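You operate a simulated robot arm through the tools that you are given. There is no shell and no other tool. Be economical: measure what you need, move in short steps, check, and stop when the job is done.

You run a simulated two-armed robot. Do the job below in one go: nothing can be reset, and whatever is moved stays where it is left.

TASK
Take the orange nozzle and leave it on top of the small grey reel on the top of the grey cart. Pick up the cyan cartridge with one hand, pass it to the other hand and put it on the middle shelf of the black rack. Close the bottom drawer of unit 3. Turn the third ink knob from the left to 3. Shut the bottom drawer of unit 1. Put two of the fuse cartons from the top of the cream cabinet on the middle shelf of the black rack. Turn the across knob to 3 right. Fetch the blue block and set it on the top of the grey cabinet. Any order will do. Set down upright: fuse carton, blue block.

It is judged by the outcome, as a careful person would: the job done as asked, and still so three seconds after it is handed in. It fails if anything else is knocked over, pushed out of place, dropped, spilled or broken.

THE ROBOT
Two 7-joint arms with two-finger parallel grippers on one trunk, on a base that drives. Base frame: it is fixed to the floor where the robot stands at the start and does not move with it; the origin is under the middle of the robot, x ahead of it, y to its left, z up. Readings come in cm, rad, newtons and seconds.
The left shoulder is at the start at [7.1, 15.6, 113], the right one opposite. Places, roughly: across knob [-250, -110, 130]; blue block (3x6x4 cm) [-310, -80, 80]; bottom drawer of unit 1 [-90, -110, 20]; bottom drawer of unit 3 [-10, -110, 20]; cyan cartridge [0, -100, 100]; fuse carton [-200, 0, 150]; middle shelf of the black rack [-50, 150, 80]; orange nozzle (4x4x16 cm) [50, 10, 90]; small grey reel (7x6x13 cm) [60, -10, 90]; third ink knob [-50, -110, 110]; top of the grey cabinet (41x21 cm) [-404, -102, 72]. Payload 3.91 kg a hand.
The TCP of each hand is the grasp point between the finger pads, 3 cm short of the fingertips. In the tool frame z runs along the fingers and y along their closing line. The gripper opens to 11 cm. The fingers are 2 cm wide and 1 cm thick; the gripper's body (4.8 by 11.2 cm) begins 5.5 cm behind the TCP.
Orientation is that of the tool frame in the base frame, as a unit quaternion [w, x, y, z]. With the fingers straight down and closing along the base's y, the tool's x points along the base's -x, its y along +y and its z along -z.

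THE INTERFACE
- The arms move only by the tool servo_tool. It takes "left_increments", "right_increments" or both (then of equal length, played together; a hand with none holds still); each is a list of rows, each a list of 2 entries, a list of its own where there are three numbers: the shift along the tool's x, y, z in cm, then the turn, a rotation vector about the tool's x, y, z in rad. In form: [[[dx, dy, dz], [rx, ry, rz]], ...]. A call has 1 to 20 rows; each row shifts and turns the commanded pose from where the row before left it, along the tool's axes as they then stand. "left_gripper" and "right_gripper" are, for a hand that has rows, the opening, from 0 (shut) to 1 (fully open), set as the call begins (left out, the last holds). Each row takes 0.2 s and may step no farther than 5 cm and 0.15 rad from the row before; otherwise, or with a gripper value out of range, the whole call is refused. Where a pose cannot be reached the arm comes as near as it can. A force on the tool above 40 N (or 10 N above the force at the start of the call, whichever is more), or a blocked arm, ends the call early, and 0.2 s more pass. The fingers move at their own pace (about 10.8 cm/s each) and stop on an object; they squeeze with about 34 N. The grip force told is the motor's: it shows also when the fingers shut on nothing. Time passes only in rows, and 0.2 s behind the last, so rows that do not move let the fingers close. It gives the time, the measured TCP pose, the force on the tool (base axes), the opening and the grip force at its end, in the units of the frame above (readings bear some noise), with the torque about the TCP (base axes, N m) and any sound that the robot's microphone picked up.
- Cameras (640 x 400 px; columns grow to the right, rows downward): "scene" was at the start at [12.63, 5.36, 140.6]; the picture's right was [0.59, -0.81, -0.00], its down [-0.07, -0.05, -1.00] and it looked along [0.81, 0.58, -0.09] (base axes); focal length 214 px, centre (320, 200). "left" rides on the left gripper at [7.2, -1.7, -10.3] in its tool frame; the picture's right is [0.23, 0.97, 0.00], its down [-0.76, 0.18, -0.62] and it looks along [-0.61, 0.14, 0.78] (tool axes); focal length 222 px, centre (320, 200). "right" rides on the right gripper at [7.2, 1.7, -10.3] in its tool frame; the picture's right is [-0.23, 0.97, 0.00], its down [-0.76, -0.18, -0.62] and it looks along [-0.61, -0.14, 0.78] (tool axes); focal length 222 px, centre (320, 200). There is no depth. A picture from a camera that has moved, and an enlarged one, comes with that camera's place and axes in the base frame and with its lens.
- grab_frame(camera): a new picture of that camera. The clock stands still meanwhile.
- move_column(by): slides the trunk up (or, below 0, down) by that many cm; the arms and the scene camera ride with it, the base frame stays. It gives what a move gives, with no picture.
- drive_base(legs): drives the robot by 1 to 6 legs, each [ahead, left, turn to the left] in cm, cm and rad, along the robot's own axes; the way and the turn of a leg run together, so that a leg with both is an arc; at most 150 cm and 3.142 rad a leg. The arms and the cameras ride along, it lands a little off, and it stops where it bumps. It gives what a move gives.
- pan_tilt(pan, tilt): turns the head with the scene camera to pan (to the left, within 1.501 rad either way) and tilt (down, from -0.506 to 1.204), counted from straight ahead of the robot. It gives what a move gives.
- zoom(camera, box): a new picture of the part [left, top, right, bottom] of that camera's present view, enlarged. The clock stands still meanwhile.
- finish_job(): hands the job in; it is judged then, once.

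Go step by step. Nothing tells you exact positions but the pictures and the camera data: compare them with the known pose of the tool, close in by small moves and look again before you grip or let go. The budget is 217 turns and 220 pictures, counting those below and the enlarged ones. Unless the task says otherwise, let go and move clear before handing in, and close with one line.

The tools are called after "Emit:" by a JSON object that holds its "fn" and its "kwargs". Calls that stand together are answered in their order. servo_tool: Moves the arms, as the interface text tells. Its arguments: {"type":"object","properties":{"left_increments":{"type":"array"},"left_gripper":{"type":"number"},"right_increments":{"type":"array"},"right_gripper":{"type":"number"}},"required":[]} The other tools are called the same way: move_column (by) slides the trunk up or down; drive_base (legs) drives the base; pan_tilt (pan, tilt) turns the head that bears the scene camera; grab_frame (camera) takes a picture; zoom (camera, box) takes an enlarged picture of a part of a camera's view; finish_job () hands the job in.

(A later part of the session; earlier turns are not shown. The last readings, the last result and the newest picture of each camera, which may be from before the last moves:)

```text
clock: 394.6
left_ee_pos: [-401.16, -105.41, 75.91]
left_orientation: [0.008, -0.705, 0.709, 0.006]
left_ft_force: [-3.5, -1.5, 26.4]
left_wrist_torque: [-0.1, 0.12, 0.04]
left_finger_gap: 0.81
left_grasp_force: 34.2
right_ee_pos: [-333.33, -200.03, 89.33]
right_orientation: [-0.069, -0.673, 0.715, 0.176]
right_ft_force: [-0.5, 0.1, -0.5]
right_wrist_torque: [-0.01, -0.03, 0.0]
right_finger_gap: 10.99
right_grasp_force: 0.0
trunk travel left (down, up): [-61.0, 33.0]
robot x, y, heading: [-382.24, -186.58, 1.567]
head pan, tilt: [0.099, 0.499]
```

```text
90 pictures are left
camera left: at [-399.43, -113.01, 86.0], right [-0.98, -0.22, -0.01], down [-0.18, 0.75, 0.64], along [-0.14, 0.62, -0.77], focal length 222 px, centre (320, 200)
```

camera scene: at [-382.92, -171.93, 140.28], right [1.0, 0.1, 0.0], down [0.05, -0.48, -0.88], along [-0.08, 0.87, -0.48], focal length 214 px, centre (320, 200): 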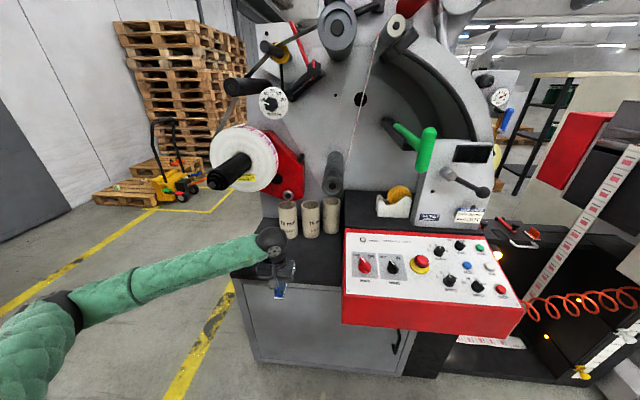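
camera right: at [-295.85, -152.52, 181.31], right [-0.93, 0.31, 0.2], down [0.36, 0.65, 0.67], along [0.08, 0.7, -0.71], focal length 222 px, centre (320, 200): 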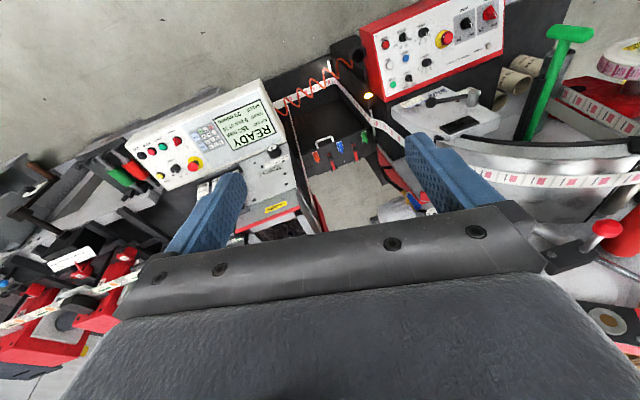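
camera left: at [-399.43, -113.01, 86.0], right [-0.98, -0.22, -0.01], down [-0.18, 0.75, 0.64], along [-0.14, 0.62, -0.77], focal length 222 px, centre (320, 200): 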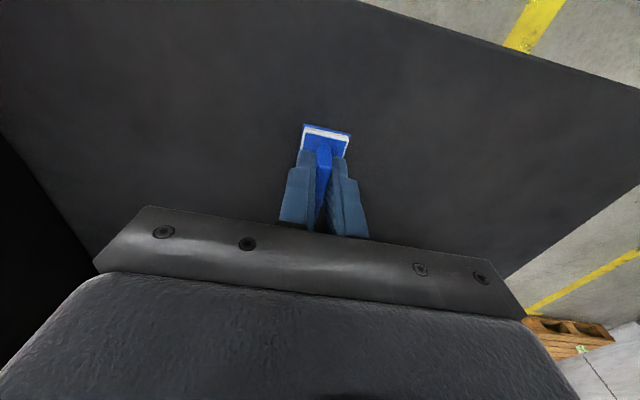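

Contact. Ease off a touch, open slightly, rise and withdraw southwards under the spindle.

Emit:
{"fn": "servo_tool", "kwargs": {"left_increments": [[[0, 0, -0.2], [0, 0, 0]], [[0, 0, 0], [0, 0, 0]]]}}

Emit:
{"fn": "servo_tool", "kwargs": {"left_increments": [[[0, 0, 0], [0, 0, 0]], [[0, 0, 0], [0, 0, 0]], [[0, 0, 0], [0, 0, 0]], [[0, 0, -1.5], [0, 0, 0]], [[0, 0, -2.5], [0, 0, 0]], [[0, 0, -2], [0, 0, 0]], [[4, 0, 0], [0, 0, 0]], [[4, 0, 0], [0, 0, 0]], [[4, 0, 0], [0, 0, 0]], [[4, 0, 0], [0, 0, 0]], [[4, 0, 0], [0, 0, 0]], [[0, 0, 0], [0, 0, 0]]], "left_gripper": 0.45}}

Emit:
{"fn": "zoom", "kwargs": {"camera": "scene", "box": [200, 160, 360, 300]}}

```text
clock: 395.2
left_ee_pos: [-400.93, -105.43, 75.92]
left_orientation: [0.008, -0.704, 0.71, 0.005]
left_ft_force: [-1.6, 4.6, 23.2]
left_wrist_torque: [0.28, 0.07, 0.01]
left_finger_gap: 0.78
left_grasp_force: 33.9
right_ee_pos: [-333.53, -200.0, 89.24]
right_orientation: [-0.07, -0.672, 0.716, 0.177]
right_ft_force: [-0.4, -0.2, -0.7]
right_wrist_torque: [0.0, -0.02, -0.01]
right_finger_gap: 10.98
right_grasp_force: 0.1
trunk travel left (down, up): [-61.0, 33.0]
robot x, y, heading: [-381.93, -186.19, 1.564]
head pan, tilt: [0.099, 0.499]
```

```text
clock: 397.8
left_ee_pos: [-401.08, -125.76, 81.53]
left_orientation: [0.006, -0.705, 0.709, 0.006]
left_ft_force: [-0.4, 0.6, -0.6]
left_wrist_torque: [0.01, 0.0, -0.01]
left_finger_gap: 4.92
left_grasp_force: 0.1
right_ee_pos: [-333.5, -199.98, 89.28]
right_orientation: [-0.071, -0.672, 0.716, 0.175]
right_ft_force: [-0.1, 0.5, -0.2]
right_wrist_torque: [-0.06, -0.01, 0.0]
right_finger_gap: 11.01
right_grasp_force: 0.1
trunk travel left (down, up): [-61.0, 33.0]
robot x, y, heading: [-382.13, -185.93, 1.568]
head pan, tilt: [0.099, 0.499]
```

```text
2.86 times, centred on (280, 230) of scene
camera zoom: at [-382.89, -172.09, 140.3], right [1.0, 0.1, 0.0], down [0.05, -0.48, -0.88], along [-0.08, 0.87, -0.48], focal length 613 px, centre (434, 114)
```

zoom: 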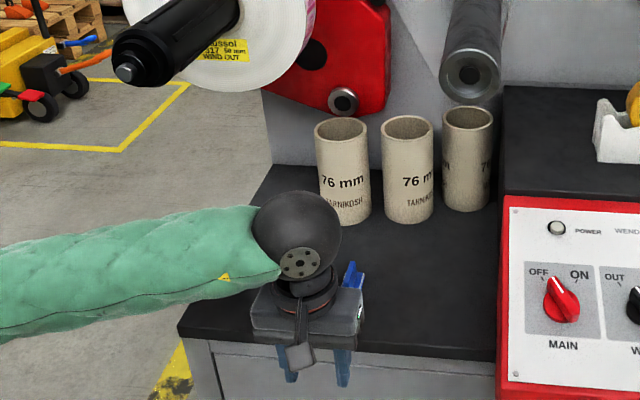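

The block stands on the cabinet. Next the across knob: back off, raise, and strafe east to the console with the ALONG/ACROSS knobs.

Emit:
{"fn": "drive_base", "kwargs": {"legs": [[-16, 0, 0], [0, -140, 0]]}}

Emit:
{"fn": "pan_tilt", "kwargs": {"pan": 0.0, "tilt": 0.3}}

Emit:
{"fn": "grab_frame", "kwargs": {"camera": "scene"}}

```text
clock: 405.8
left_ee_pos: [-263.76, -141.06, 81.6]
left_orientation: [-0.006, 0.711, -0.703, -0.006]
left_ft_force: [-0.7, 0.7, 0.5]
left_wrist_torque: [-0.02, -0.01, 0.03]
left_finger_gap: 4.93
left_grasp_force: 0.1
right_ee_pos: [-194.67, -213.92, 89.3]
right_orientation: [-0.071, -0.679, 0.709, 0.175]
right_ft_force: [0.6, -0.6, -0.3]
right_wrist_torque: [0.01, -0.03, 0.0]
right_finger_gap: 10.98
right_grasp_force: 0.0
trunk travel left (down, up): [-61.0, 33.0]
robot x, y, heading: [-243.49, -201.09, 1.587]
head pan, tilt: [0.099, 0.499]
```

```text
clock: 406.5
left_ee_pos: [-263.77, -141.04, 81.53]
left_orientation: [-0.007, 0.711, -0.703, -0.005]
left_ft_force: [1.0, -0.4, 0.0]
left_wrist_torque: [0.01, -0.01, 0.0]
left_finger_gap: 4.95
left_grasp_force: 0.1
right_ee_pos: [-194.73, -214.02, 89.38]
right_orientation: [-0.071, -0.679, 0.71, 0.174]
right_ft_force: [-0.3, 0.1, -0.6]
right_wrist_torque: [0.0, -0.02, 0.02]
right_finger_gap: 10.99
right_grasp_force: 0.0
trunk travel left (down, up): [-61.0, 33.0]
robot x, y, heading: [-244.08, -201.36, 1.584]
head pan, tilt: [0.0, 0.3]
```

```text
88 pictures are left
camera scene: at [-243.8, -186.84, 142.14], right [1.0, 0.02, 0.0], down [0.0, -0.3, -0.95], along [-0.02, 0.95, -0.3], focal length 214 px, centre (320, 200)
```

scene: 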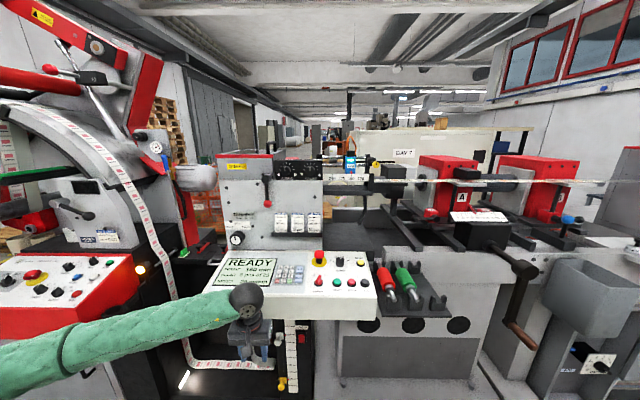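

Emit:
{"fn": "zoom", "kwargs": {"camera": "scene", "box": [210, 140, 370, 240]}}

Emit:
{"fn": "zoom", "kwargs": {"camera": "scene", "box": [265, 145, 345, 195]}}

```text
4.00 times, centred on (290, 190) of scene
camera zoom: at [-243.8, -186.84, 142.14], right [1.0, 0.02, 0.0], down [0.0, -0.3, -0.95], along [-0.02, 0.95, -0.3], focal length 858 px, centre (440, 240)
```

zoom: 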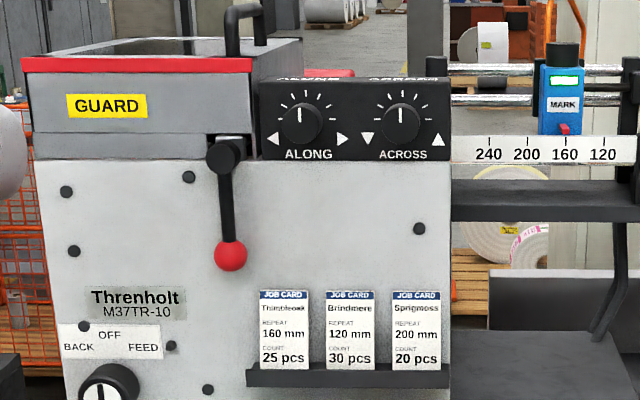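

```text
8.00 times, centred on (305, 170) of scene
camera zoom: at [-243.8, -186.84, 142.14], right [1.0, 0.02, 0.0], down [0.0, -0.3, -0.95], along [-0.02, 0.95, -0.3], focal length 1716 px, centre (440, 440)
```

zoom: 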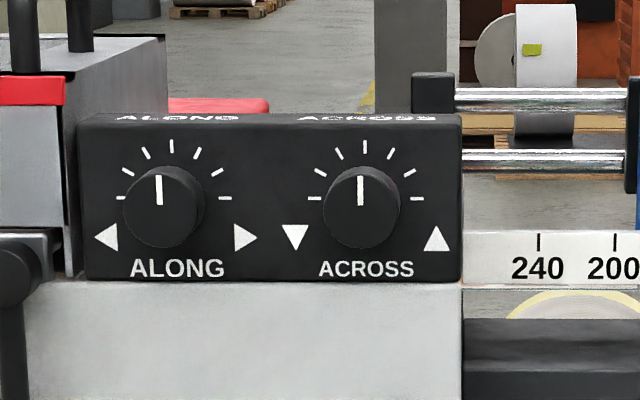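

The ACROSS scale has three ticks each side; 3 right is the far-right tick, 90° clockwise from its present centre. The knob is near [-249.3, -109, 129.3]. I'll raise the trunk and turn the left tool horizontal, facing the panel.

Emit:
{"fn": "move_column", "kwargs": {"by": 30}}

Emit:
{"fn": "servo_tool", "kwargs": {"left_increments": [[[0, 0, -2], [0, -0.1425, 0]], [[0, 0, -2], [0, -0.1425, 0]], [[0, 0, -2], [0, -0.1425, 0]], [[0, 0, 0], [0, -0.1425, 0]], [[0, 0, 0], [0, -0.1425, 0]], [[0, 0, 0], [0, -0.1425, 0]], [[0, 0, 0], [0, -0.1425, 0]], [[0, 0, 0], [0, -0.1425, 0]], [[0, 0, 0], [0, -0.1425, 0]], [[0, 0, 0], [0, -0.1425, 0]], [[0, 0, 0], [0, -0.1425, 0]], [[0, 0, 0], [0, 0, 0]]]}}

Emit:
{"fn": "drive_base", "kwargs": {"legs": [[12, -8, -0.013]]}}

Emit:
{"fn": "grab_frame", "kwargs": {"camera": "left"}}

Emit:
{"fn": "grab_frame", "kwargs": {"camera": "scene"}}

```text
clock: 409.5
left_ee_pos: [-263.77, -140.9, 111.61]
left_orientation: [-0.006, 0.711, -0.703, -0.004]
left_ft_force: [-0.4, 0.1, 0.5]
left_wrist_torque: [0.02, 0.0, -0.01]
left_finger_gap: 4.94
left_grasp_force: 0.1
right_ee_pos: [-194.83, -214.04, 119.27]
right_orientation: [-0.073, -0.679, 0.709, 0.175]
right_ft_force: [0.5, -0.3, -0.1]
right_wrist_torque: [-0.01, -0.01, -0.02]
right_finger_gap: 11.0
right_grasp_force: 0.0
trunk travel left (down, up): [-91.0, 3.0]
robot x, y, heading: [-244.04, -201.2, 1.587]
head pan, tilt: [0.0, 0.3]
```

```text
clock: 412.1
left_ee_pos: [-263.57, -141.73, 118.03]
left_orientation: [-0.307, 0.638, -0.638, -0.304]
left_ft_force: [-0.3, -0.3, 0.8]
left_wrist_torque: [0.03, 0.02, -0.01]
left_finger_gap: 4.96
left_grasp_force: 0.0
left hand out of reach, approached as far as the arm can: row 7, 8, 9, 10, 11
right_ee_pos: [-194.81, -214.03, 119.18]
right_orientation: [-0.072, -0.679, 0.709, 0.175]
right_ft_force: [0.3, -0.8, -0.7]
right_wrist_torque: [0.0, -0.02, 0.0]
right_finger_gap: 10.96
right_grasp_force: 0.0
trunk travel left (down, up): [-91.0, 3.0]
robot x, y, heading: [-243.84, -201.56, 1.583]
head pan, tilt: [0.0, 0.3]
```

```text
clock: 413.4
left_ee_pos: [-254.88, -129.54, 118.13]
left_orientation: [0.309, -0.634, 0.642, 0.301]
left_ft_force: [-0.7, -0.8, 0.4]
left_wrist_torque: [0.05, 0.0, 0.0]
left_finger_gap: 4.95
left_grasp_force: 0.1
right_ee_pos: [-187.05, -202.82, 119.26]
right_orientation: [-0.071, -0.674, 0.714, 0.174]
right_ft_force: [-0.6, 0.3, 0.3]
right_wrist_torque: [-0.01, -0.03, -0.03]
right_finger_gap: 11.02
right_grasp_force: 0.1
trunk travel left (down, up): [-91.0, 3.0]
robot x, y, heading: [-235.79, -189.23, 1.576]
head pan, tilt: [0.0, 0.3]
```

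```text
85 pictures are left
camera left: at [-253.35, -142.32, 118.9], right [-0.97, -0.13, -0.18], down [-0.18, 0.0, 0.98], along [-0.13, 0.99, -0.02], focal length 222 px, centre (320, 200)
```

left: 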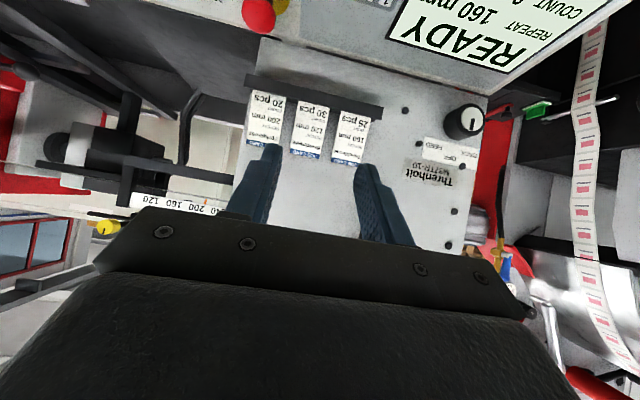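

```text
84 pictures are left
camera scene: at [-235.77, -175.0, 172.17], right [1.0, 0.0, 0.0], down [0.0, -0.29, -0.96], along [0.0, 0.96, -0.29], focal length 214 px, centre (320, 200)
```

scene: 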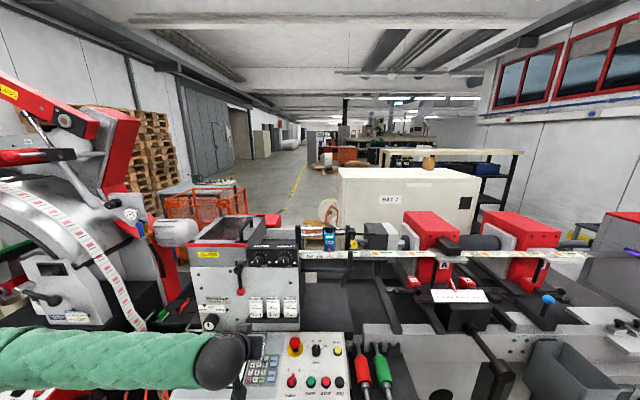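

The wrist can't level out with the arm folded; I'll stand farther back with the trunk lower, so that the arm extends level towards the panel.

Emit:
{"fn": "drive_base", "kwargs": {"legs": [[-18, 0, 0]]}}

Emit:
{"fn": "move_column", "kwargs": {"by": -18}}

Emit:
{"fn": "servo_tool", "kwargs": {"left_increments": [[[-4, 0, 0], [0, 0, 0]], [[-4, 0, 0], [0, 0, 0]], [[-4, -0.5, 0], [0, 0, 0]], [[-4, -0.5, 0], [0, -0.07, 0]], [[-4, -0.5, 0.5], [0, -0.07, 0]], [[-4, -0.5, 1], [0, -0.07, 0]], [[-4, -0.5, 1], [0, -0.07, 0]], [[-4, -0.5, 1.5], [0, -0.07, 0]], [[-2, -0.5, 2], [0, -0.07, 0]], [[0, -0.5, 2], [0, -0.07, 0]], [[0, -0.5, 2], [0, -0.07, 0]], [[0, 0, 2], [0, -0.07, 0]], [[0, 0, 0], [0, -0.05, 0]], [[0, 0, 0], [0, 0, 0]]]}}

Emit:
{"fn": "grab_frame", "kwargs": {"camera": "left"}}

```text
clock: 414.9
left_ee_pos: [-254.46, -146.63, 117.92]
left_orientation: [0.309, -0.633, 0.643, 0.3]
left_ft_force: [0.1, 0.0, 0.6]
left_wrist_torque: [0.0, -0.01, 0.0]
left_finger_gap: 4.95
left_grasp_force: 0.2
right_ee_pos: [-187.03, -220.03, 119.24]
right_orientation: [-0.071, -0.673, 0.715, 0.175]
right_ft_force: [-0.1, 1.1, -0.1]
right_wrist_torque: [-0.01, 0.04, 0.01]
right_finger_gap: 11.01
right_grasp_force: 0.1
trunk travel left (down, up): [-91.0, 3.0]
robot x, y, heading: [-236.02, -206.77, 1.566]
head pan, tilt: [0.0, 0.3]
```

```text
clock: 416.9
left_ee_pos: [-254.61, -146.98, 100.03]
left_orientation: [0.31, -0.632, 0.643, 0.301]
left_ft_force: [-0.9, 0.1, -0.1]
left_wrist_torque: [0.01, -0.01, 0.0]
left_finger_gap: 4.93
left_grasp_force: 0.1
right_ee_pos: [-187.09, -220.31, 101.32]
right_orientation: [-0.071, -0.673, 0.715, 0.175]
right_ft_force: [0.2, -0.9, -1.3]
right_wrist_torque: [-0.01, 0.0, 0.0]
right_finger_gap: 11.0
right_grasp_force: 0.0
trunk travel left (down, up): [-73.0, 21.0]
robot x, y, heading: [-235.85, -206.79, 1.568]
head pan, tilt: [0.0, 0.3]
```

```text
clock: 419.9
left_ee_pos: [-249.57, -122.63, 125.86]
left_orientation: [0.446, -0.548, 0.563, 0.43]
left_ft_force: [0.3, -0.4, 0.1]
left_wrist_torque: [-0.01, -0.01, -0.02]
left_finger_gap: 4.97
left_grasp_force: 0.1
left hand out of reach, approached as far as the arm can: row 10, 11, 12
right_ee_pos: [-187.05, -220.2, 101.34]
right_orientation: [-0.071, -0.673, 0.715, 0.175]
right_ft_force: [-0.4, 0.0, 0.9]
right_wrist_torque: [-0.01, 0.02, -0.02]
right_finger_gap: 11.0
right_grasp_force: 0.0
trunk travel left (down, up): [-73.0, 21.0]
robot x, y, heading: [-235.25, -206.3, 1.57]
head pan, tilt: [0.0, 0.3]
```

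```text
83 pictures are left
camera left: at [-248.06, -134.49, 121.1], right [-0.97, -0.02, -0.23], down [-0.19, -0.42, 0.89], along [-0.12, 0.91, 0.41], focal length 222 px, centre (320, 200)
```

left: 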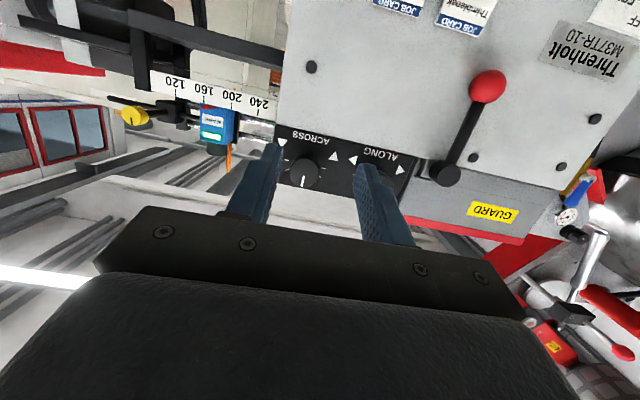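

The knob appears at about [-248.7, -109, 129.3]. I'll lower the trunk 10 cm and raise the hand to level the tool, and pre-roll it −45°.

Emit:
{"fn": "move_column", "kwargs": {"by": -10}}

Emit:
{"fn": "servo_tool", "kwargs": {"left_increments": [[[-3.3, -0.2, -0.8], [0, 0, 0]], [[-3.3, -0.2, -0.8], [0, -0.06, 0]], [[-3.3, -0.2, -0.6], [0, -0.06, 0]], [[-3.3, -0.2, -0.3], [0, -0.06, 0]], [[0, 0, 0], [0, -0.05, 0]], [[0, 0, 0], [0, 0, -0.131]], [[0, 0, 0], [0, 0, -0.131]], [[0, 0, 0], [0, 0, -0.131]], [[0, 0, 0], [0, 0, -0.131]], [[0, 0, 0], [0, 0, -0.131]], [[0, 0, 0], [0, 0, -0.131]], [[0, 0, 0], [0, 0, 0]]]}}

Emit:
{"fn": "grab_frame", "kwargs": {"camera": "left"}}

```text
clock: 421.2
left_ee_pos: [-249.47, -122.66, 115.86]
left_orientation: [0.444, -0.549, 0.562, 0.43]
left_ft_force: [1.0, 0.5, 0.2]
left_wrist_torque: [0.01, 0.03, -0.01]
left_finger_gap: 4.91
left_grasp_force: 0.0
right_ee_pos: [-187.04, -220.2, 91.24]
right_orientation: [-0.07, -0.674, 0.715, 0.175]
right_ft_force: [-0.2, 0.0, 0.6]
right_wrist_torque: [-0.03, -0.02, -0.03]
right_finger_gap: 11.01
right_grasp_force: 0.1
trunk travel left (down, up): [-63.0, 31.0]
robot x, y, heading: [-235.81, -206.72, 1.569]
head pan, tilt: [0.0, 0.3]
```

```text
clock: 423.8
left_ee_pos: [-250.37, -122.73, 130.66]
left_orientation: [-0.647, 0.648, -0.3, -0.269]
left_ft_force: [1.3, 0.2, 0.6]
left_wrist_torque: [0.0, 0.02, 0.0]
left_finger_gap: 4.94
left_grasp_force: 0.0
left hand out of reach, approached as far as the arm can: row 6
right_ee_pos: [-186.92, -220.26, 91.27]
right_orientation: [-0.07, -0.673, 0.715, 0.175]
right_ft_force: [0.1, 0.5, -0.1]
right_wrist_torque: [0.04, -0.03, -0.02]
right_finger_gap: 11.0
right_grasp_force: 0.0
trunk travel left (down, up): [-63.0, 31.0]
robot x, y, heading: [-235.59, -206.7, 1.572]
head pan, tilt: [0.0, 0.3]
```

```text
82 pictures are left
camera left: at [-244.57, -133.48, 126.55], right [-0.56, 0.01, -0.83], down [-0.67, -0.59, 0.45], along [-0.48, 0.81, 0.34], focal length 222 px, centre (320, 200)
```

left: 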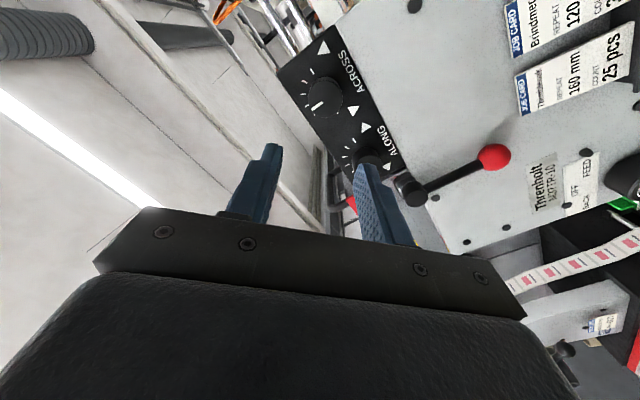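

Emit:
{"fn": "servo_tool", "kwargs": {"left_increments": [[[1.7, -0.3, 2], [0, 0, 0]], [[0, 0, 3], [0, 0, 0]], [[0, 0, 3], [0, 0, 0]], [[0, 0, 0], [0, 0, 0]]]}}

Emit:
{"fn": "grab_frame", "kwargs": {"camera": "left"}}

```text
clock: 424.8
left_ee_pos: [-249.78, -119.32, 130.49]
left_orientation: [-0.646, 0.648, -0.301, -0.269]
left_ft_force: [-0.1, -0.2, 0.7]
left_wrist_torque: [0.0, -0.03, 0.03]
left_finger_gap: 4.95
left_grasp_force: 0.1
left hand out of reach, approached as far as the arm can: row 1, 2, 3
right_ee_pos: [-186.9, -220.31, 91.26]
right_orientation: [-0.07, -0.673, 0.715, 0.175]
right_ft_force: [-0.9, 0.3, 0.7]
right_wrist_torque: [0.02, -0.01, -0.01]
right_finger_gap: 10.99
right_grasp_force: 0.1
trunk travel left (down, up): [-63.0, 31.0]
robot x, y, heading: [-235.92, -206.54, 1.571]
head pan, tilt: [0.0, 0.3]
```

```text
81 pictures are left
camera left: at [-243.97, -130.12, 126.31], right [-0.57, 0.01, -0.82], down [-0.67, -0.59, 0.46], along [-0.48, 0.81, 0.34], focal length 222 px, centre (320, 200)
```

left: 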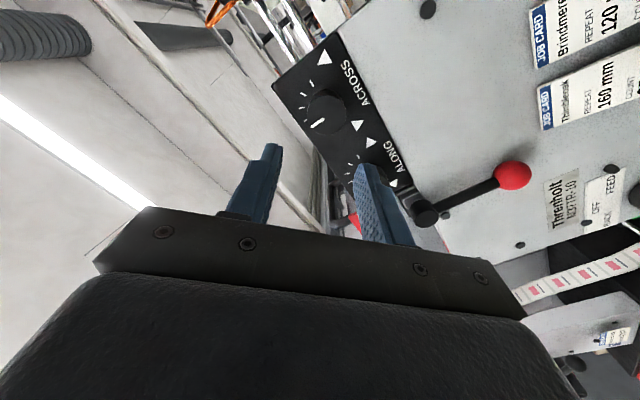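

Emit:
{"fn": "drive_base", "kwargs": {"legs": [[7, 0, 0]]}}

Emit:
{"fn": "servo_tool", "kwargs": {"left_increments": [[[1.5, 0.1, 0], [0, 0, 0]], [[0, 0, 0], [0, 0, 0]]]}}

Emit:
{"fn": "grab_frame", "kwargs": {"camera": "left"}}

```text
clock: 425.9
left_ee_pos: [-249.64, -111.98, 130.16]
left_orientation: [-0.645, 0.649, -0.301, -0.268]
left_ft_force: [0.2, 0.2, -0.5]
left_wrist_torque: [0.03, 0.0, -0.03]
left_finger_gap: 4.94
left_grasp_force: 0.1
right_ee_pos: [-186.96, -213.06, 91.38]
right_orientation: [-0.071, -0.673, 0.715, 0.175]
right_ft_force: [-0.3, -0.1, 0.2]
right_wrist_torque: [-0.03, 0.02, 0.01]
right_finger_gap: 11.02
right_grasp_force: 0.0
trunk travel left (down, up): [-63.0, 31.0]
robot x, y, heading: [-235.53, -199.67, 1.573]
head pan, tilt: [0.0, 0.3]
```

```text
clock: 426.5
left_ee_pos: [-249.47, -112.09, 129.63]
left_orientation: [-0.644, 0.651, -0.301, -0.268]
left_ft_force: [-0.2, 0.2, -0.6]
left_wrist_torque: [0.02, -0.02, -0.02]
left_finger_gap: 4.93
left_grasp_force: 0.0
left hand out of reach, approached as far as the arm can: row 1
right_ee_pos: [-187.11, -213.13, 91.3]
right_orientation: [-0.071, -0.673, 0.715, 0.173]
right_ft_force: [0.0, -0.1, -0.2]
right_wrist_torque: [-0.03, -0.01, -0.03]
right_finger_gap: 10.99
right_grasp_force: 0.0
trunk travel left (down, up): [-63.0, 31.0]
robot x, y, heading: [-235.73, -199.8, 1.571]
head pan, tilt: [0.0, 0.3]
```

```text
80 pictures are left
camera left: at [-243.72, -122.84, 125.53], right [-0.56, 0.0, -0.83], down [-0.67, -0.59, 0.46], along [-0.48, 0.81, 0.33], focal length 222 px, centre (320, 200)
```

left: 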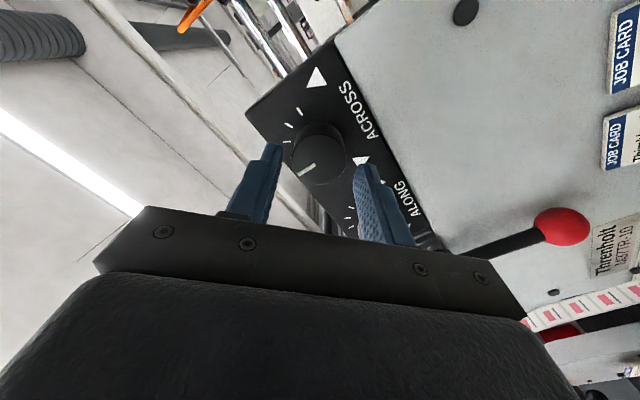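

The knob is centred between the fingers, about 4 cm beyond the TCP. Nudge the base forward 2.5 cm.

Emit:
{"fn": "drive_base", "kwargs": {"legs": [[2.6, 0, 0]]}}

Emit:
{"fn": "grab_frame", "kwargs": {"camera": "left"}}

```text
clock: 427.4
left_ee_pos: [-249.19, -110.14, 129.74]
left_orientation: [-0.645, 0.649, -0.301, -0.269]
left_ft_force: [-0.2, -0.7, -0.8]
left_wrist_torque: [0.03, -0.03, 0.01]
left_finger_gap: 4.96
left_grasp_force: 0.0
right_ee_pos: [-187.06, -210.58, 91.36]
right_orientation: [-0.071, -0.673, 0.715, 0.174]
right_ft_force: [-0.5, 0.6, -0.1]
right_wrist_torque: [-0.04, 0.01, 0.0]
right_finger_gap: 11.01
right_grasp_force: 0.1
trunk travel left (down, up): [-63.0, 31.0]
robot x, y, heading: [-236.19, -196.81, 1.566]
head pan, tilt: [0.0, 0.3]
stopped in leg 1: the force on the tool passed its limit at 130 N (the readings are from after the stop); the commanded pose is now the measured one
```

```text
79 pictures are left
camera left: at [-243.52, -120.76, 125.72], right [-0.57, 0.0, -0.82], down [-0.67, -0.59, 0.46], along [-0.48, 0.81, 0.33], focal length 222 px, centre (320, 200)
```

left: 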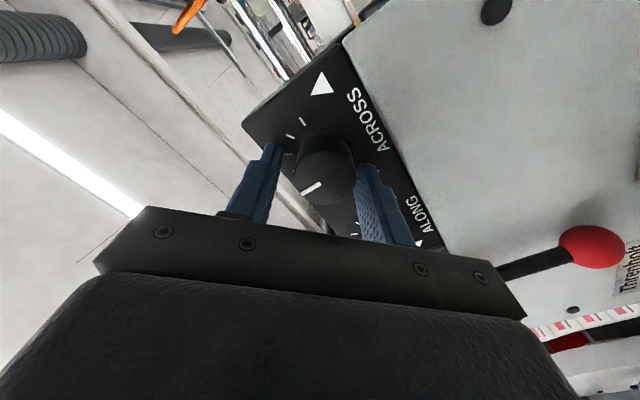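

Fingers reached the panel around the knob. Ease back 0.5 cm, close on the knob.

Emit:
{"fn": "servo_tool", "kwargs": {"left_increments": [[[0, 0, -0.5], [0, 0, 0]], [[0, 0, 0], [0, 0, 0]]]}}

Emit:
{"fn": "servo_tool", "kwargs": {"left_increments": [[[0, 0, 0], [0, 0, 0]], [[0, 0, 0], [0, 0, 0]], [[0, 0, 0], [0, 0, 0]]], "left_gripper": 0}}

Emit:
{"fn": "grab_frame", "kwargs": {"camera": "left"}}

```text
clock: 428.0
left_ee_pos: [-249.34, -110.74, 129.84]
left_orientation: [-0.645, 0.649, -0.301, -0.269]
left_ft_force: [0.7, -0.4, 0.2]
left_wrist_torque: [-0.01, -0.02, 0.01]
left_finger_gap: 4.97
left_grasp_force: 0.0
right_ee_pos: [-186.88, -210.63, 91.22]
right_orientation: [-0.07, -0.674, 0.714, 0.175]
right_ft_force: [0.0, -0.4, 0.7]
right_wrist_torque: [0.02, 0.04, 0.01]
right_finger_gap: 10.98
right_grasp_force: 0.0
trunk travel left (down, up): [-63.0, 31.0]
robot x, y, heading: [-235.59, -197.24, 1.566]
head pan, tilt: [0.0, 0.3]
```

```text
clock: 428.8
left_ee_pos: [-249.3, -110.59, 129.79]
left_orientation: [-0.645, 0.649, -0.301, -0.269]
left_ft_force: [-2.6, -9.2, -9.6]
left_wrist_torque: [-0.87, 0.06, 0.94]
left_finger_gap: 3.36
left_grasp_force: 45.0
right_ee_pos: [-187.08, -210.65, 91.29]
right_orientation: [-0.07, -0.674, 0.715, 0.175]
right_ft_force: [-0.7, 0.6, -0.6]
right_wrist_torque: [0.03, -0.01, 0.0]
right_finger_gap: 10.98
right_grasp_force: 0.2
trunk travel left (down, up): [-63.0, 31.0]
robot x, y, heading: [-235.73, -196.84, 1.569]
head pan, tilt: [0.0, 0.3]
```

```text
78 pictures are left
camera left: at [-243.62, -121.41, 125.72], right [-0.57, 0.0, -0.82], down [-0.67, -0.59, 0.46], along [-0.48, 0.81, 0.33], focal length 222 px, centre (320, 200)
```

left: 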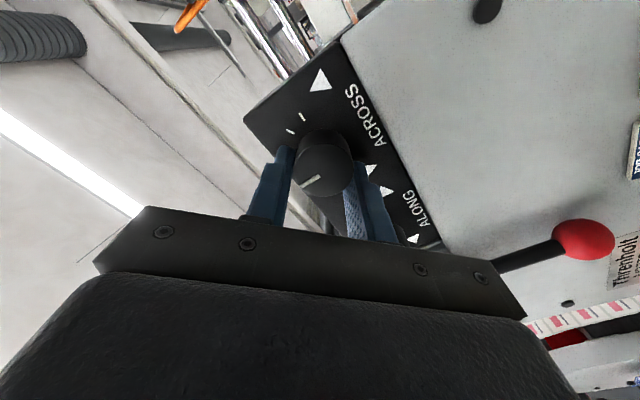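

Gripped. Turn +90° about the tool axis (clockwise seen from the front).

Emit:
{"fn": "servo_tool", "kwargs": {"left_increments": [[[0, 0, 0], [0, 0, 0.131]], [[0, 0, 0], [0, 0, 0.131]], [[0, 0, 0], [0, 0, 0.131]], [[0, 0, 0], [0, 0, 0.131]], [[0, 0, 0], [0, 0, 0.131]], [[0, 0, 0], [0, 0, 0.131]], [[0, 0, 0], [0, 0, 0.131]], [[0, 0, 0], [0, 0, 0.131]], [[0, 0, 0], [0, 0, 0.131]], [[0, 0, 0], [0, 0, 0.131]], [[0, 0, 0], [0, 0, 0.131]], [[0, 0, 0], [0, 0, 0.131]], [[0, 0, 0], [0, 0, 0]]]}}

Emit:
{"fn": "grab_frame", "kwargs": {"camera": "left"}}

```text
clock: 430.7
left_ee_pos: [-248.45, -110.71, 129.81]
left_orientation: [0.417, -0.395, 0.596, 0.561]
left_ft_force: [19.6, 1.6, 3.5]
left_wrist_torque: [0.31, -0.19, 0.21]
left_finger_gap: 3.49
left_grasp_force: 45.2
right_ee_pos: [-187.0, -210.69, 91.28]
right_orientation: [-0.071, -0.672, 0.716, 0.175]
right_ft_force: [-1.2, -0.4, 0.1]
right_wrist_torque: [0.04, -0.04, -0.02]
right_finger_gap: 11.01
right_grasp_force: 0.0
trunk travel left (down, up): [-63.0, 31.0]
robot x, y, heading: [-236.01, -197.35, 1.571]
head pan, tilt: [0.0, 0.3]
stopped in row 9 (left hand): the force on the tool passed its limit at 41 N (the readings are from after the stop); the commanded pose is now the measured one
```

```text
77 pictures are left
camera left: at [-249.84, -121.19, 122.69], right [-0.99, 0.06, 0.11], down [0.06, -0.61, 0.79], along [0.11, 0.79, 0.6], focal length 222 px, centre (320, 200)
```

left: 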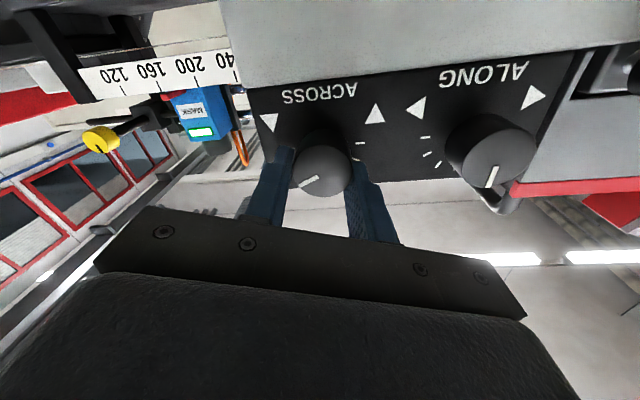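

About 60° done; the force limit tripped from a small sideways offset. Relax it and turn the remaining ~30°.

Emit:
{"fn": "servo_tool", "kwargs": {"left_increments": [[[-0.12, -0.35, 0], [0, 0, 0]], [[0, 0, 0], [0, 0, 0.1]], [[0, 0, 0], [0, 0, 0.1]], [[-0.03, -0.1, 0], [0, 0, 0.1]], [[0, 0, 0], [0, 0, 0.1]], [[0, 0, 0], [0, 0, 0.1]], [[0, 0, 0], [0, 0, 0]]]}}

Emit:
{"fn": "grab_frame", "kwargs": {"camera": "left"}}

```text
clock: 432.3
left_ee_pos: [-248.18, -110.78, 129.67]
left_orientation: [0.263, -0.238, 0.676, 0.646]
left_ft_force: [26.7, -13.6, -23.8]
left_wrist_torque: [-0.08, -0.33, 0.82]
left_finger_gap: 3.45
left_grasp_force: 44.9
right_ee_pos: [-186.75, -210.67, 91.09]
right_orientation: [-0.071, -0.673, 0.715, 0.175]
right_ft_force: [0.0, 0.4, -0.1]
right_wrist_torque: [-0.01, 0.01, -0.01]
right_finger_gap: 11.02
right_grasp_force: 0.1
trunk travel left (down, up): [-63.0, 31.0]
robot x, y, heading: [-235.61, -197.21, 1.572]
head pan, tilt: [0.0, 0.3]
```

```text
76 pictures are left
camera left: at [-252.88, -121.02, 123.8], right [-0.81, 0.06, 0.58], down [0.42, -0.63, 0.65], along [0.4, 0.78, 0.49], focal length 222 px, centre (320, 200)
```

left: 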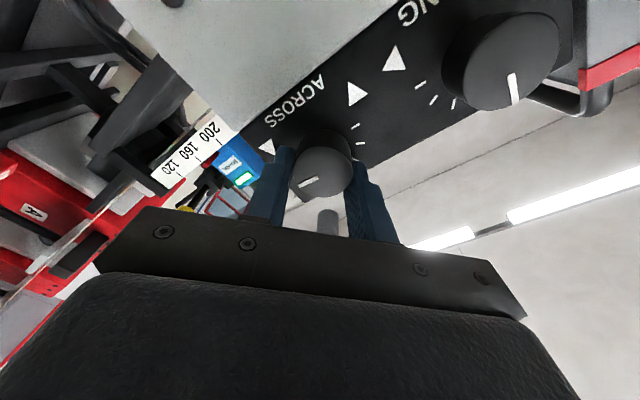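

The hand and the knob both turned ~90°. Release, back off and verify.

Emit:
{"fn": "servo_tool", "kwargs": {"left_increments": [[[0, 0, 0], [0, 0, 0]], [[0, 0, 0], [0, 0, 0]], [[0, 0, 0], [0, 0, 0]], [[0, 0, -2], [0, 0, 0]], [[0, 0, -4], [0, 0, 0]], [[0, 0, -4], [0, 0, 0]], [[0, 0, 0], [0, 0, 0]]], "left_gripper": 0.5}}

Emit:
{"fn": "drive_base", "kwargs": {"legs": [[-15, 0, 0]]}}

Emit:
{"fn": "grab_frame", "kwargs": {"camera": "left"}}

Emit:
{"fn": "zoom", "kwargs": {"camera": "scene", "box": [240, 100, 400, 200]}}

```text
clock: 433.9
left_ee_pos: [-249.16, -120.4, 129.85]
left_orientation: [0.263, -0.239, 0.675, 0.647]
left_ft_force: [0.2, 0.0, -0.3]
left_wrist_torque: [0.0, 0.02, -0.01]
left_finger_gap: 5.49
left_grasp_force: 0.0
right_ee_pos: [-186.98, -210.81, 91.23]
right_orientation: [-0.069, -0.673, 0.715, 0.177]
right_ft_force: [0.0, 0.0, -0.1]
right_wrist_torque: [0.01, -0.01, 0.01]
right_finger_gap: 10.97
right_grasp_force: 0.1
trunk travel left (down, up): [-63.0, 31.0]
robot x, y, heading: [-235.54, -197.2, 1.567]
head pan, tilt: [0.0, 0.3]
```

```text
clock: 435.3
left_ee_pos: [-249.47, -135.58, 129.94]
left_orientation: [0.262, -0.24, 0.674, 0.648]
left_ft_force: [0.3, -0.4, 0.0]
left_wrist_torque: [-0.04, 0.0, 0.0]
left_finger_gap: 5.51
left_grasp_force: 0.1
right_ee_pos: [-186.97, -225.87, 91.29]
right_orientation: [-0.071, -0.674, 0.714, 0.175]
right_ft_force: [-0.1, 0.9, 0.2]
right_wrist_torque: [0.02, 0.0, 0.02]
right_finger_gap: 10.97
right_grasp_force: 0.1
trunk travel left (down, up): [-63.0, 31.0]
robot x, y, heading: [-235.49, -212.12, 1.571]
head pan, tilt: [0.0, 0.3]
```

```text
75 pictures are left
camera left: at [-254.15, -146.04, 123.98], right [-0.82, 0.05, 0.58], down [0.42, -0.63, 0.65], along [0.39, 0.78, 0.49], focal length 222 px, centre (320, 200)
```

left: 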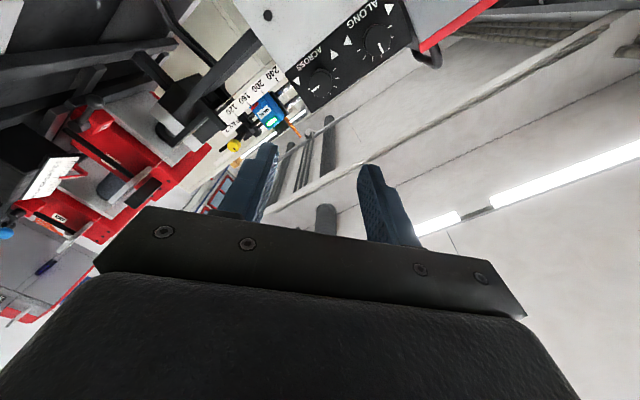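

```text
4.00 times, centred on (320, 150) of scene
camera zoom: at [-235.56, -198.0, 144.16], right [1.0, 0.0, 0.0], down [0.0, -0.29, -0.96], along [0.0, 0.96, -0.29], focal length 858 px, centre (320, 400)
```

zoom: 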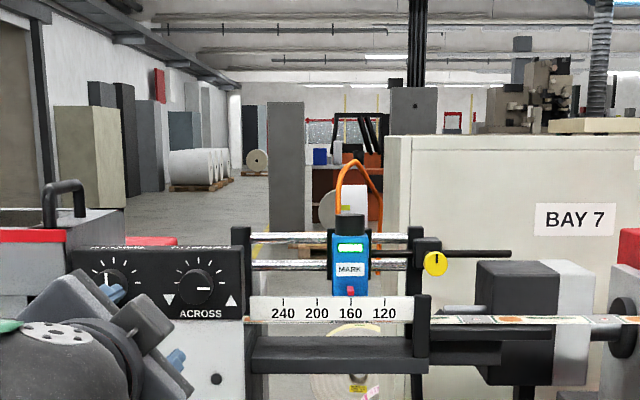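

Emit:
{"fn": "zoom", "kwargs": {"camera": "scene", "box": [255, 155, 303, 185]}}

```text
13.33 times, centred on (279, 170) of scene
camera zoom: at [-235.56, -198.0, 144.16], right [1.0, 0.0, 0.0], down [0.0, -0.29, -0.96], along [0.0, 0.96, -0.29], focal length 2860 px, centre (867, 600)
```

zoom: 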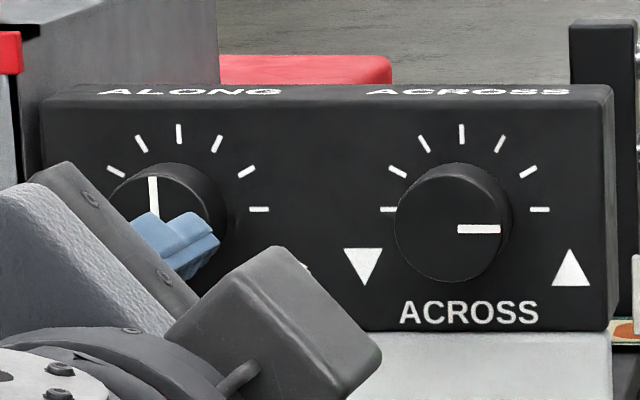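

ACROSS points exactly at 3 right. Now on to the ink units: drive east and look.

Emit:
{"fn": "drive_base", "kwargs": {"legs": [[0, -90, 0], [0, -85, 0]]}}

Emit:
{"fn": "pan_tilt", "kwargs": {"pan": 0.0, "tilt": 0.55}}

Emit:
{"fn": "grab_frame", "kwargs": {"camera": "scene"}}

```text
clock: 444.3
left_ee_pos: [-74.06, -134.16, 129.86]
left_orientation: [0.253, -0.25, 0.67, 0.652]
left_ft_force: [0.3, 0.8, -0.1]
left_wrist_torque: [0.02, 0.01, -0.03]
left_finger_gap: 5.51
left_grasp_force: 0.0
right_ee_pos: [-9.12, -222.51, 91.24]
right_orientation: [-0.072, -0.684, 0.705, 0.174]
right_ft_force: [0.1, -0.1, 0.0]
right_wrist_torque: [-0.02, 0.0, -0.04]
right_finger_gap: 11.01
right_grasp_force: 0.0
trunk travel left (down, up): [-63.0, 31.0]
robot x, y, heading: [-58.29, -210.47, 1.597]
head pan, tilt: [0.0, 0.3]
```

```text
clock: 445.0
left_ee_pos: [-74.12, -134.14, 129.74]
left_orientation: [0.254, -0.249, 0.671, 0.65]
left_ft_force: [-0.1, 0.2, -0.2]
left_wrist_torque: [0.03, -0.01, -0.04]
left_finger_gap: 5.47
left_grasp_force: 0.0
right_ee_pos: [-9.32, -222.59, 91.29]
right_orientation: [-0.073, -0.684, 0.705, 0.174]
right_ft_force: [-0.1, -0.1, 0.3]
right_wrist_torque: [-0.01, 0.0, -0.01]
right_finger_gap: 10.98
right_grasp_force: 0.0
trunk travel left (down, up): [-63.0, 31.0]
robot x, y, heading: [-58.59, -210.31, 1.598]
head pan, tilt: [0.0, 0.55]
```

```text
72 pictures are left
camera scene: at [-58.56, -196.4, 141.85], right [1.0, 0.03, 0.0], down [0.01, -0.52, -0.85], along [-0.02, 0.85, -0.52], focal length 214 px, centre (320, 200)
```

scene: 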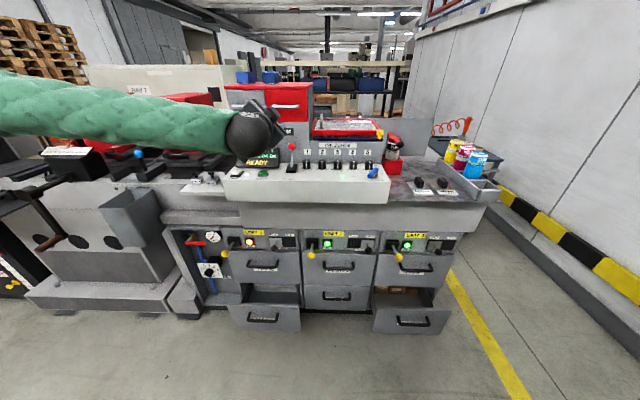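

Emit:
{"fn": "zoom", "kwargs": {"camera": "scene", "box": [280, 130, 400, 205]}}

Emit:
{"fn": "zoom", "kwargs": {"camera": "scene", "box": [200, 220, 470, 345]}}

Emit:
{"fn": "zoom", "kwargs": {"camera": "scene", "box": [400, 120, 520, 210]}}

```text
5.33 times, centred on (340, 168) of scene
camera zoom: at [-58.56, -196.4, 141.85], right [1.0, 0.03, 0.0], down [0.01, -0.52, -0.85], along [-0.02, 0.85, -0.52], focal length 1144 px, centre (213, 373)
```

zoom: 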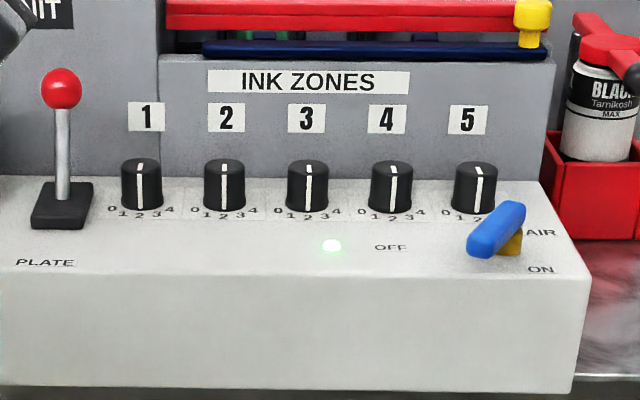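

```text
2.37 times, centred on (335, 282) of scene
camera zoom: at [-58.56, -196.4, 141.85], right [1.0, 0.03, 0.0], down [0.01, -0.52, -0.85], along [-0.02, 0.85, -0.52], focal length 508 px, centre (284, 4)
```

zoom: 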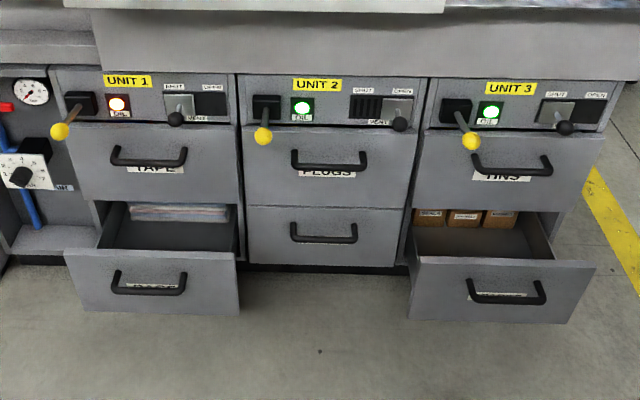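

```text
4.44 times, centred on (460, 165) of scene
camera zoom: at [-58.56, -196.4, 141.85], right [1.0, 0.03, 0.0], down [0.01, -0.52, -0.85], along [-0.02, 0.85, -0.52], focal length 953 px, centre (-302, 356)
```

zoom: 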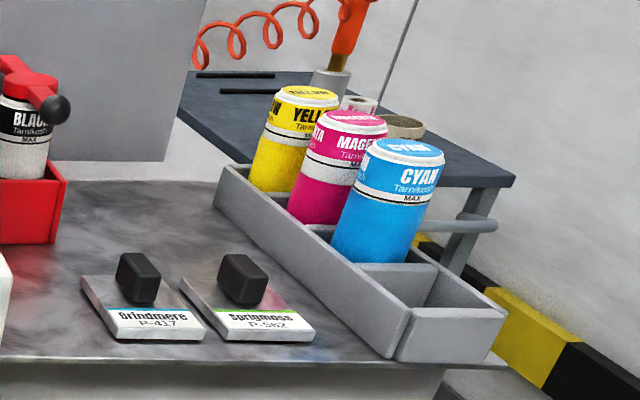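

Units 1 and 3 have their bottom drawers open, and the ink knobs (vertical shafts) all seem to be at 2. I'll reorient the left tool to point down, leaning slightly, and centre it over knob 3.

Emit:
{"fn": "servo_tool", "kwargs": {"left_increments": [[[0, 0, -1], [0.0479, 0.11, -0.0665]], [[0, 0, -1], [0.0479, 0.11, -0.0665]], [[0, 0, 0], [0.0479, 0.11, -0.0665]], [[0, 0, 0], [0.0479, 0.11, -0.0665]], [[0, 0, 0], [0.0479, 0.11, -0.0665]], [[0, 0, 0], [0.0479, 0.11, -0.0665]], [[0, 0, 0], [0.0479, 0.11, -0.0665]], [[0, 0, 0], [0.0479, 0.11, -0.0665]], [[0, 0, 0], [0.0479, 0.11, -0.0665]], [[0, 0, 0], [0.0479, 0.11, -0.0665]], [[0, 0, 0], [0.0479, 0.11, -0.0665]], [[0, 0, 0], [0, 0, 0]]]}}

Emit:
{"fn": "drive_base", "kwargs": {"legs": [[0, -22, -0.027]]}}

Emit:
{"fn": "grab_frame", "kwargs": {"camera": "left"}}

```text
clock: 447.6
left_ee_pos: [-74.04, -136.17, 129.98]
left_orientation: [0.093, -0.7, 0.702, 0.093]
left_ft_force: [-0.6, -0.5, 0.4]
left_wrist_torque: [-0.01, 0.0, -0.01]
left_finger_gap: 5.49
left_grasp_force: 0.1
right_ee_pos: [-9.21, -222.62, 91.37]
right_orientation: [-0.072, -0.684, 0.704, 0.175]
right_ft_force: [0.1, -0.6, 0.4]
right_wrist_torque: [-0.01, 0.04, 0.02]
right_finger_gap: 10.98
right_grasp_force: 0.2
trunk travel left (down, up): [-63.0, 31.0]
robot x, y, heading: [-58.02, -210.51, 1.595]
head pan, tilt: [0.0, 0.55]
```

```text
clock: 449.3
left_ee_pos: [-49.97, -135.3, 130.03]
left_orientation: [0.094, -0.69, 0.711, 0.092]
left_ft_force: [0.2, 0.3, 0.2]
left_wrist_torque: [0.03, 0.02, 0.03]
left_finger_gap: 5.5
left_grasp_force: 0.1
right_ee_pos: [12.24, -223.75, 91.28]
right_orientation: [-0.07, -0.672, 0.716, 0.175]
right_ft_force: [1.2, 0.5, 0.0]
right_wrist_torque: [0.01, 0.02, -0.03]
right_finger_gap: 11.0
right_grasp_force: 0.0
trunk travel left (down, up): [-63.0, 31.0]
robot x, y, heading: [-36.71, -209.98, 1.57]
head pan, tilt: [0.0, 0.55]
```

```text
68 pictures are left
camera left: at [-48.5, -145.14, 137.93], right [-0.98, -0.19, -0.06], down [-0.16, 0.58, 0.8], along [-0.12, 0.79, -0.6], focal length 222 px, centre (320, 200)
```

left: 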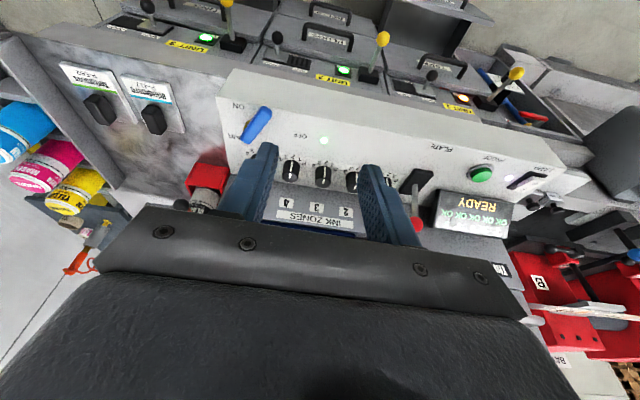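

Knob 3 is near [-53.1, -116, 109.6]. Move above it and look.

Emit:
{"fn": "servo_tool", "kwargs": {"left_increments": [[[-2.87, 0.62, 1], [0, 0, 0.015]], [[-2.87, 0.62, 2], [0, 0, 0.015]], [[-2.87, 0.62, 4], [0, 0, 0]], [[-2.87, 0.62, 4], [0, 0, 0]], [[-2.87, 0.62, 3], [0, 0, 0]], [[0, 0, 0], [0, 0, 0]]]}}

Emit:
{"fn": "grab_frame", "kwargs": {"camera": "left"}}

Emit:
{"fn": "grab_frame", "kwargs": {"camera": "scene"}}

```text
clock: 450.7
left_ee_pos: [-52.6, -117.92, 119.71]
left_orientation: [0.093, -0.679, 0.723, 0.092]
left_ft_force: [0.8, -0.4, -0.4]
left_wrist_torque: [-0.02, 0.02, -0.01]
left_finger_gap: 5.49
left_grasp_force: 0.1
right_ee_pos: [12.04, -223.87, 91.34]
right_orientation: [-0.071, -0.672, 0.716, 0.175]
right_ft_force: [0.1, 0.0, 0.0]
right_wrist_torque: [0.06, 0.02, -0.01]
right_finger_gap: 11.0
right_grasp_force: 0.1
trunk travel left (down, up): [-63.0, 31.0]
robot x, y, heading: [-36.5, -209.77, 1.567]
head pan, tilt: [0.0, 0.55]
```

```text
67 pictures are left
camera left: at [-51.32, -127.7, 127.78], right [-0.99, -0.16, -0.05], down [-0.14, 0.58, 0.8], along [-0.1, 0.8, -0.6], focal length 222 px, centre (320, 200)
```

left: 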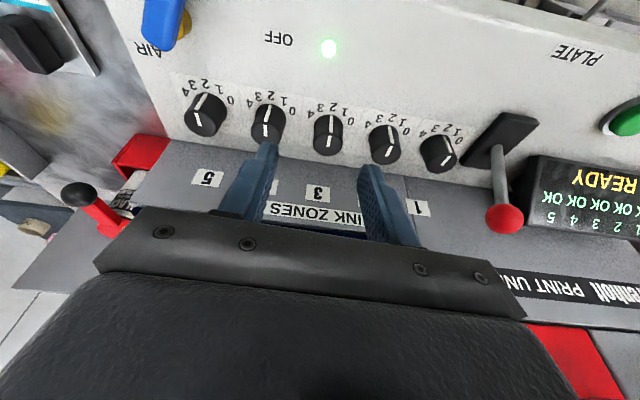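

```text
66 pictures are left
camera scene: at [-36.43, -196.18, 141.85], right [1.0, 0.0, 0.0], down [0.0, -0.52, -0.85], along [0.0, 0.85, -0.52], focal length 214 px, centre (320, 200)
```

scene: 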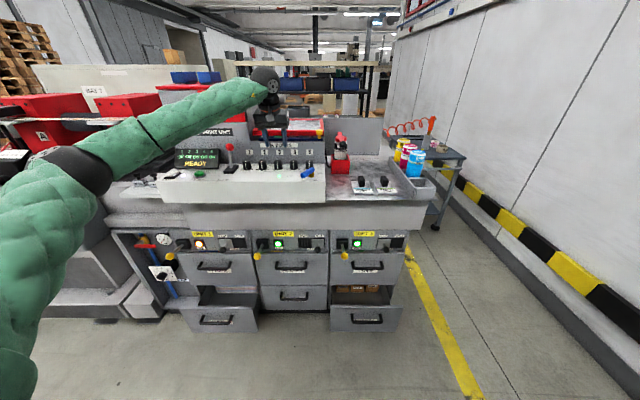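

Emit:
{"fn": "zoom", "kwargs": {"camera": "left", "box": [280, 85, 376, 160]}}

```text
5.33 times, centred on (328, 122) of left
camera zoom: at [-51.32, -127.7, 127.78], right [-0.99, -0.16, -0.05], down [-0.14, 0.58, 0.8], along [-0.1, 0.8, -0.6], focal length 1185 px, centre (277, 613)
```

zoom: 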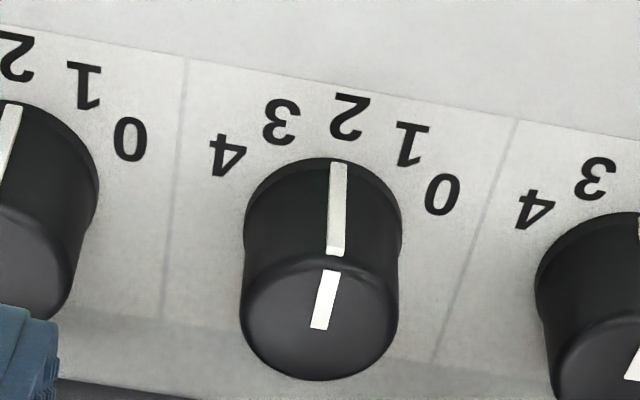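

Scale is clear: pointer now at 2, and 3 lies one step (~32°) anticlockwise from above. The knob's top is near [-53.7, -112.3, 108.7]; close in.

Emit:
{"fn": "servo_tool", "kwargs": {"left_increments": [[[-1.5, 0.55, 3], [0, 0, -0.03]], [[-1.5, 0.55, 3], [0, 0, -0.02]], [[0, 0, 1.2], [0, 0, 0]], [[0, 0, 0], [0, 0, 0]]]}}

Emit:
{"fn": "grab_frame", "kwargs": {"camera": "left"}}

```text
clock: 451.7
left_ee_pos: [-53.27, -112.9, 113.89]
left_orientation: [0.095, -0.697, 0.705, 0.09]
left_ft_force: [0.9, 0.3, -0.4]
left_wrist_torque: [-0.01, 0.0, -0.02]
left_finger_gap: 5.51
left_grasp_force: 0.0
right_ee_pos: [12.18, -223.86, 91.23]
right_orientation: [-0.07, -0.672, 0.716, 0.176]
right_ft_force: [0.0, 0.5, -0.3]
right_wrist_torque: [-0.01, -0.01, 0.0]
right_finger_gap: 11.0
right_grasp_force: 0.0
trunk travel left (down, up): [-63.0, 31.0]
robot x, y, heading: [-36.36, -210.27, 1.568]
head pan, tilt: [0.0, 0.55]
```

```text
64 pictures are left
camera left: at [-51.71, -122.71, 121.89], right [-0.98, -0.21, -0.06], down [-0.17, 0.58, 0.8], along [-0.13, 0.79, -0.6], focal length 222 px, centre (320, 200)
```

left: 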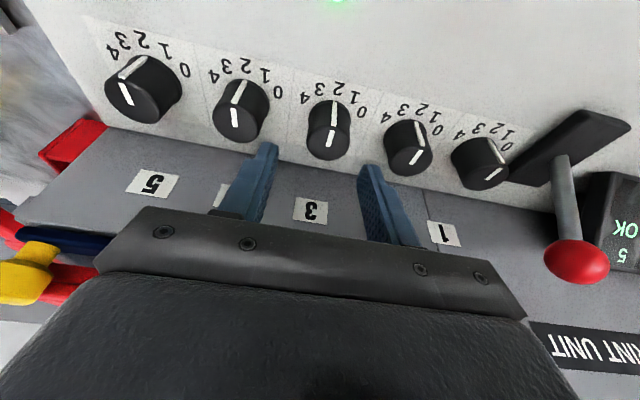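

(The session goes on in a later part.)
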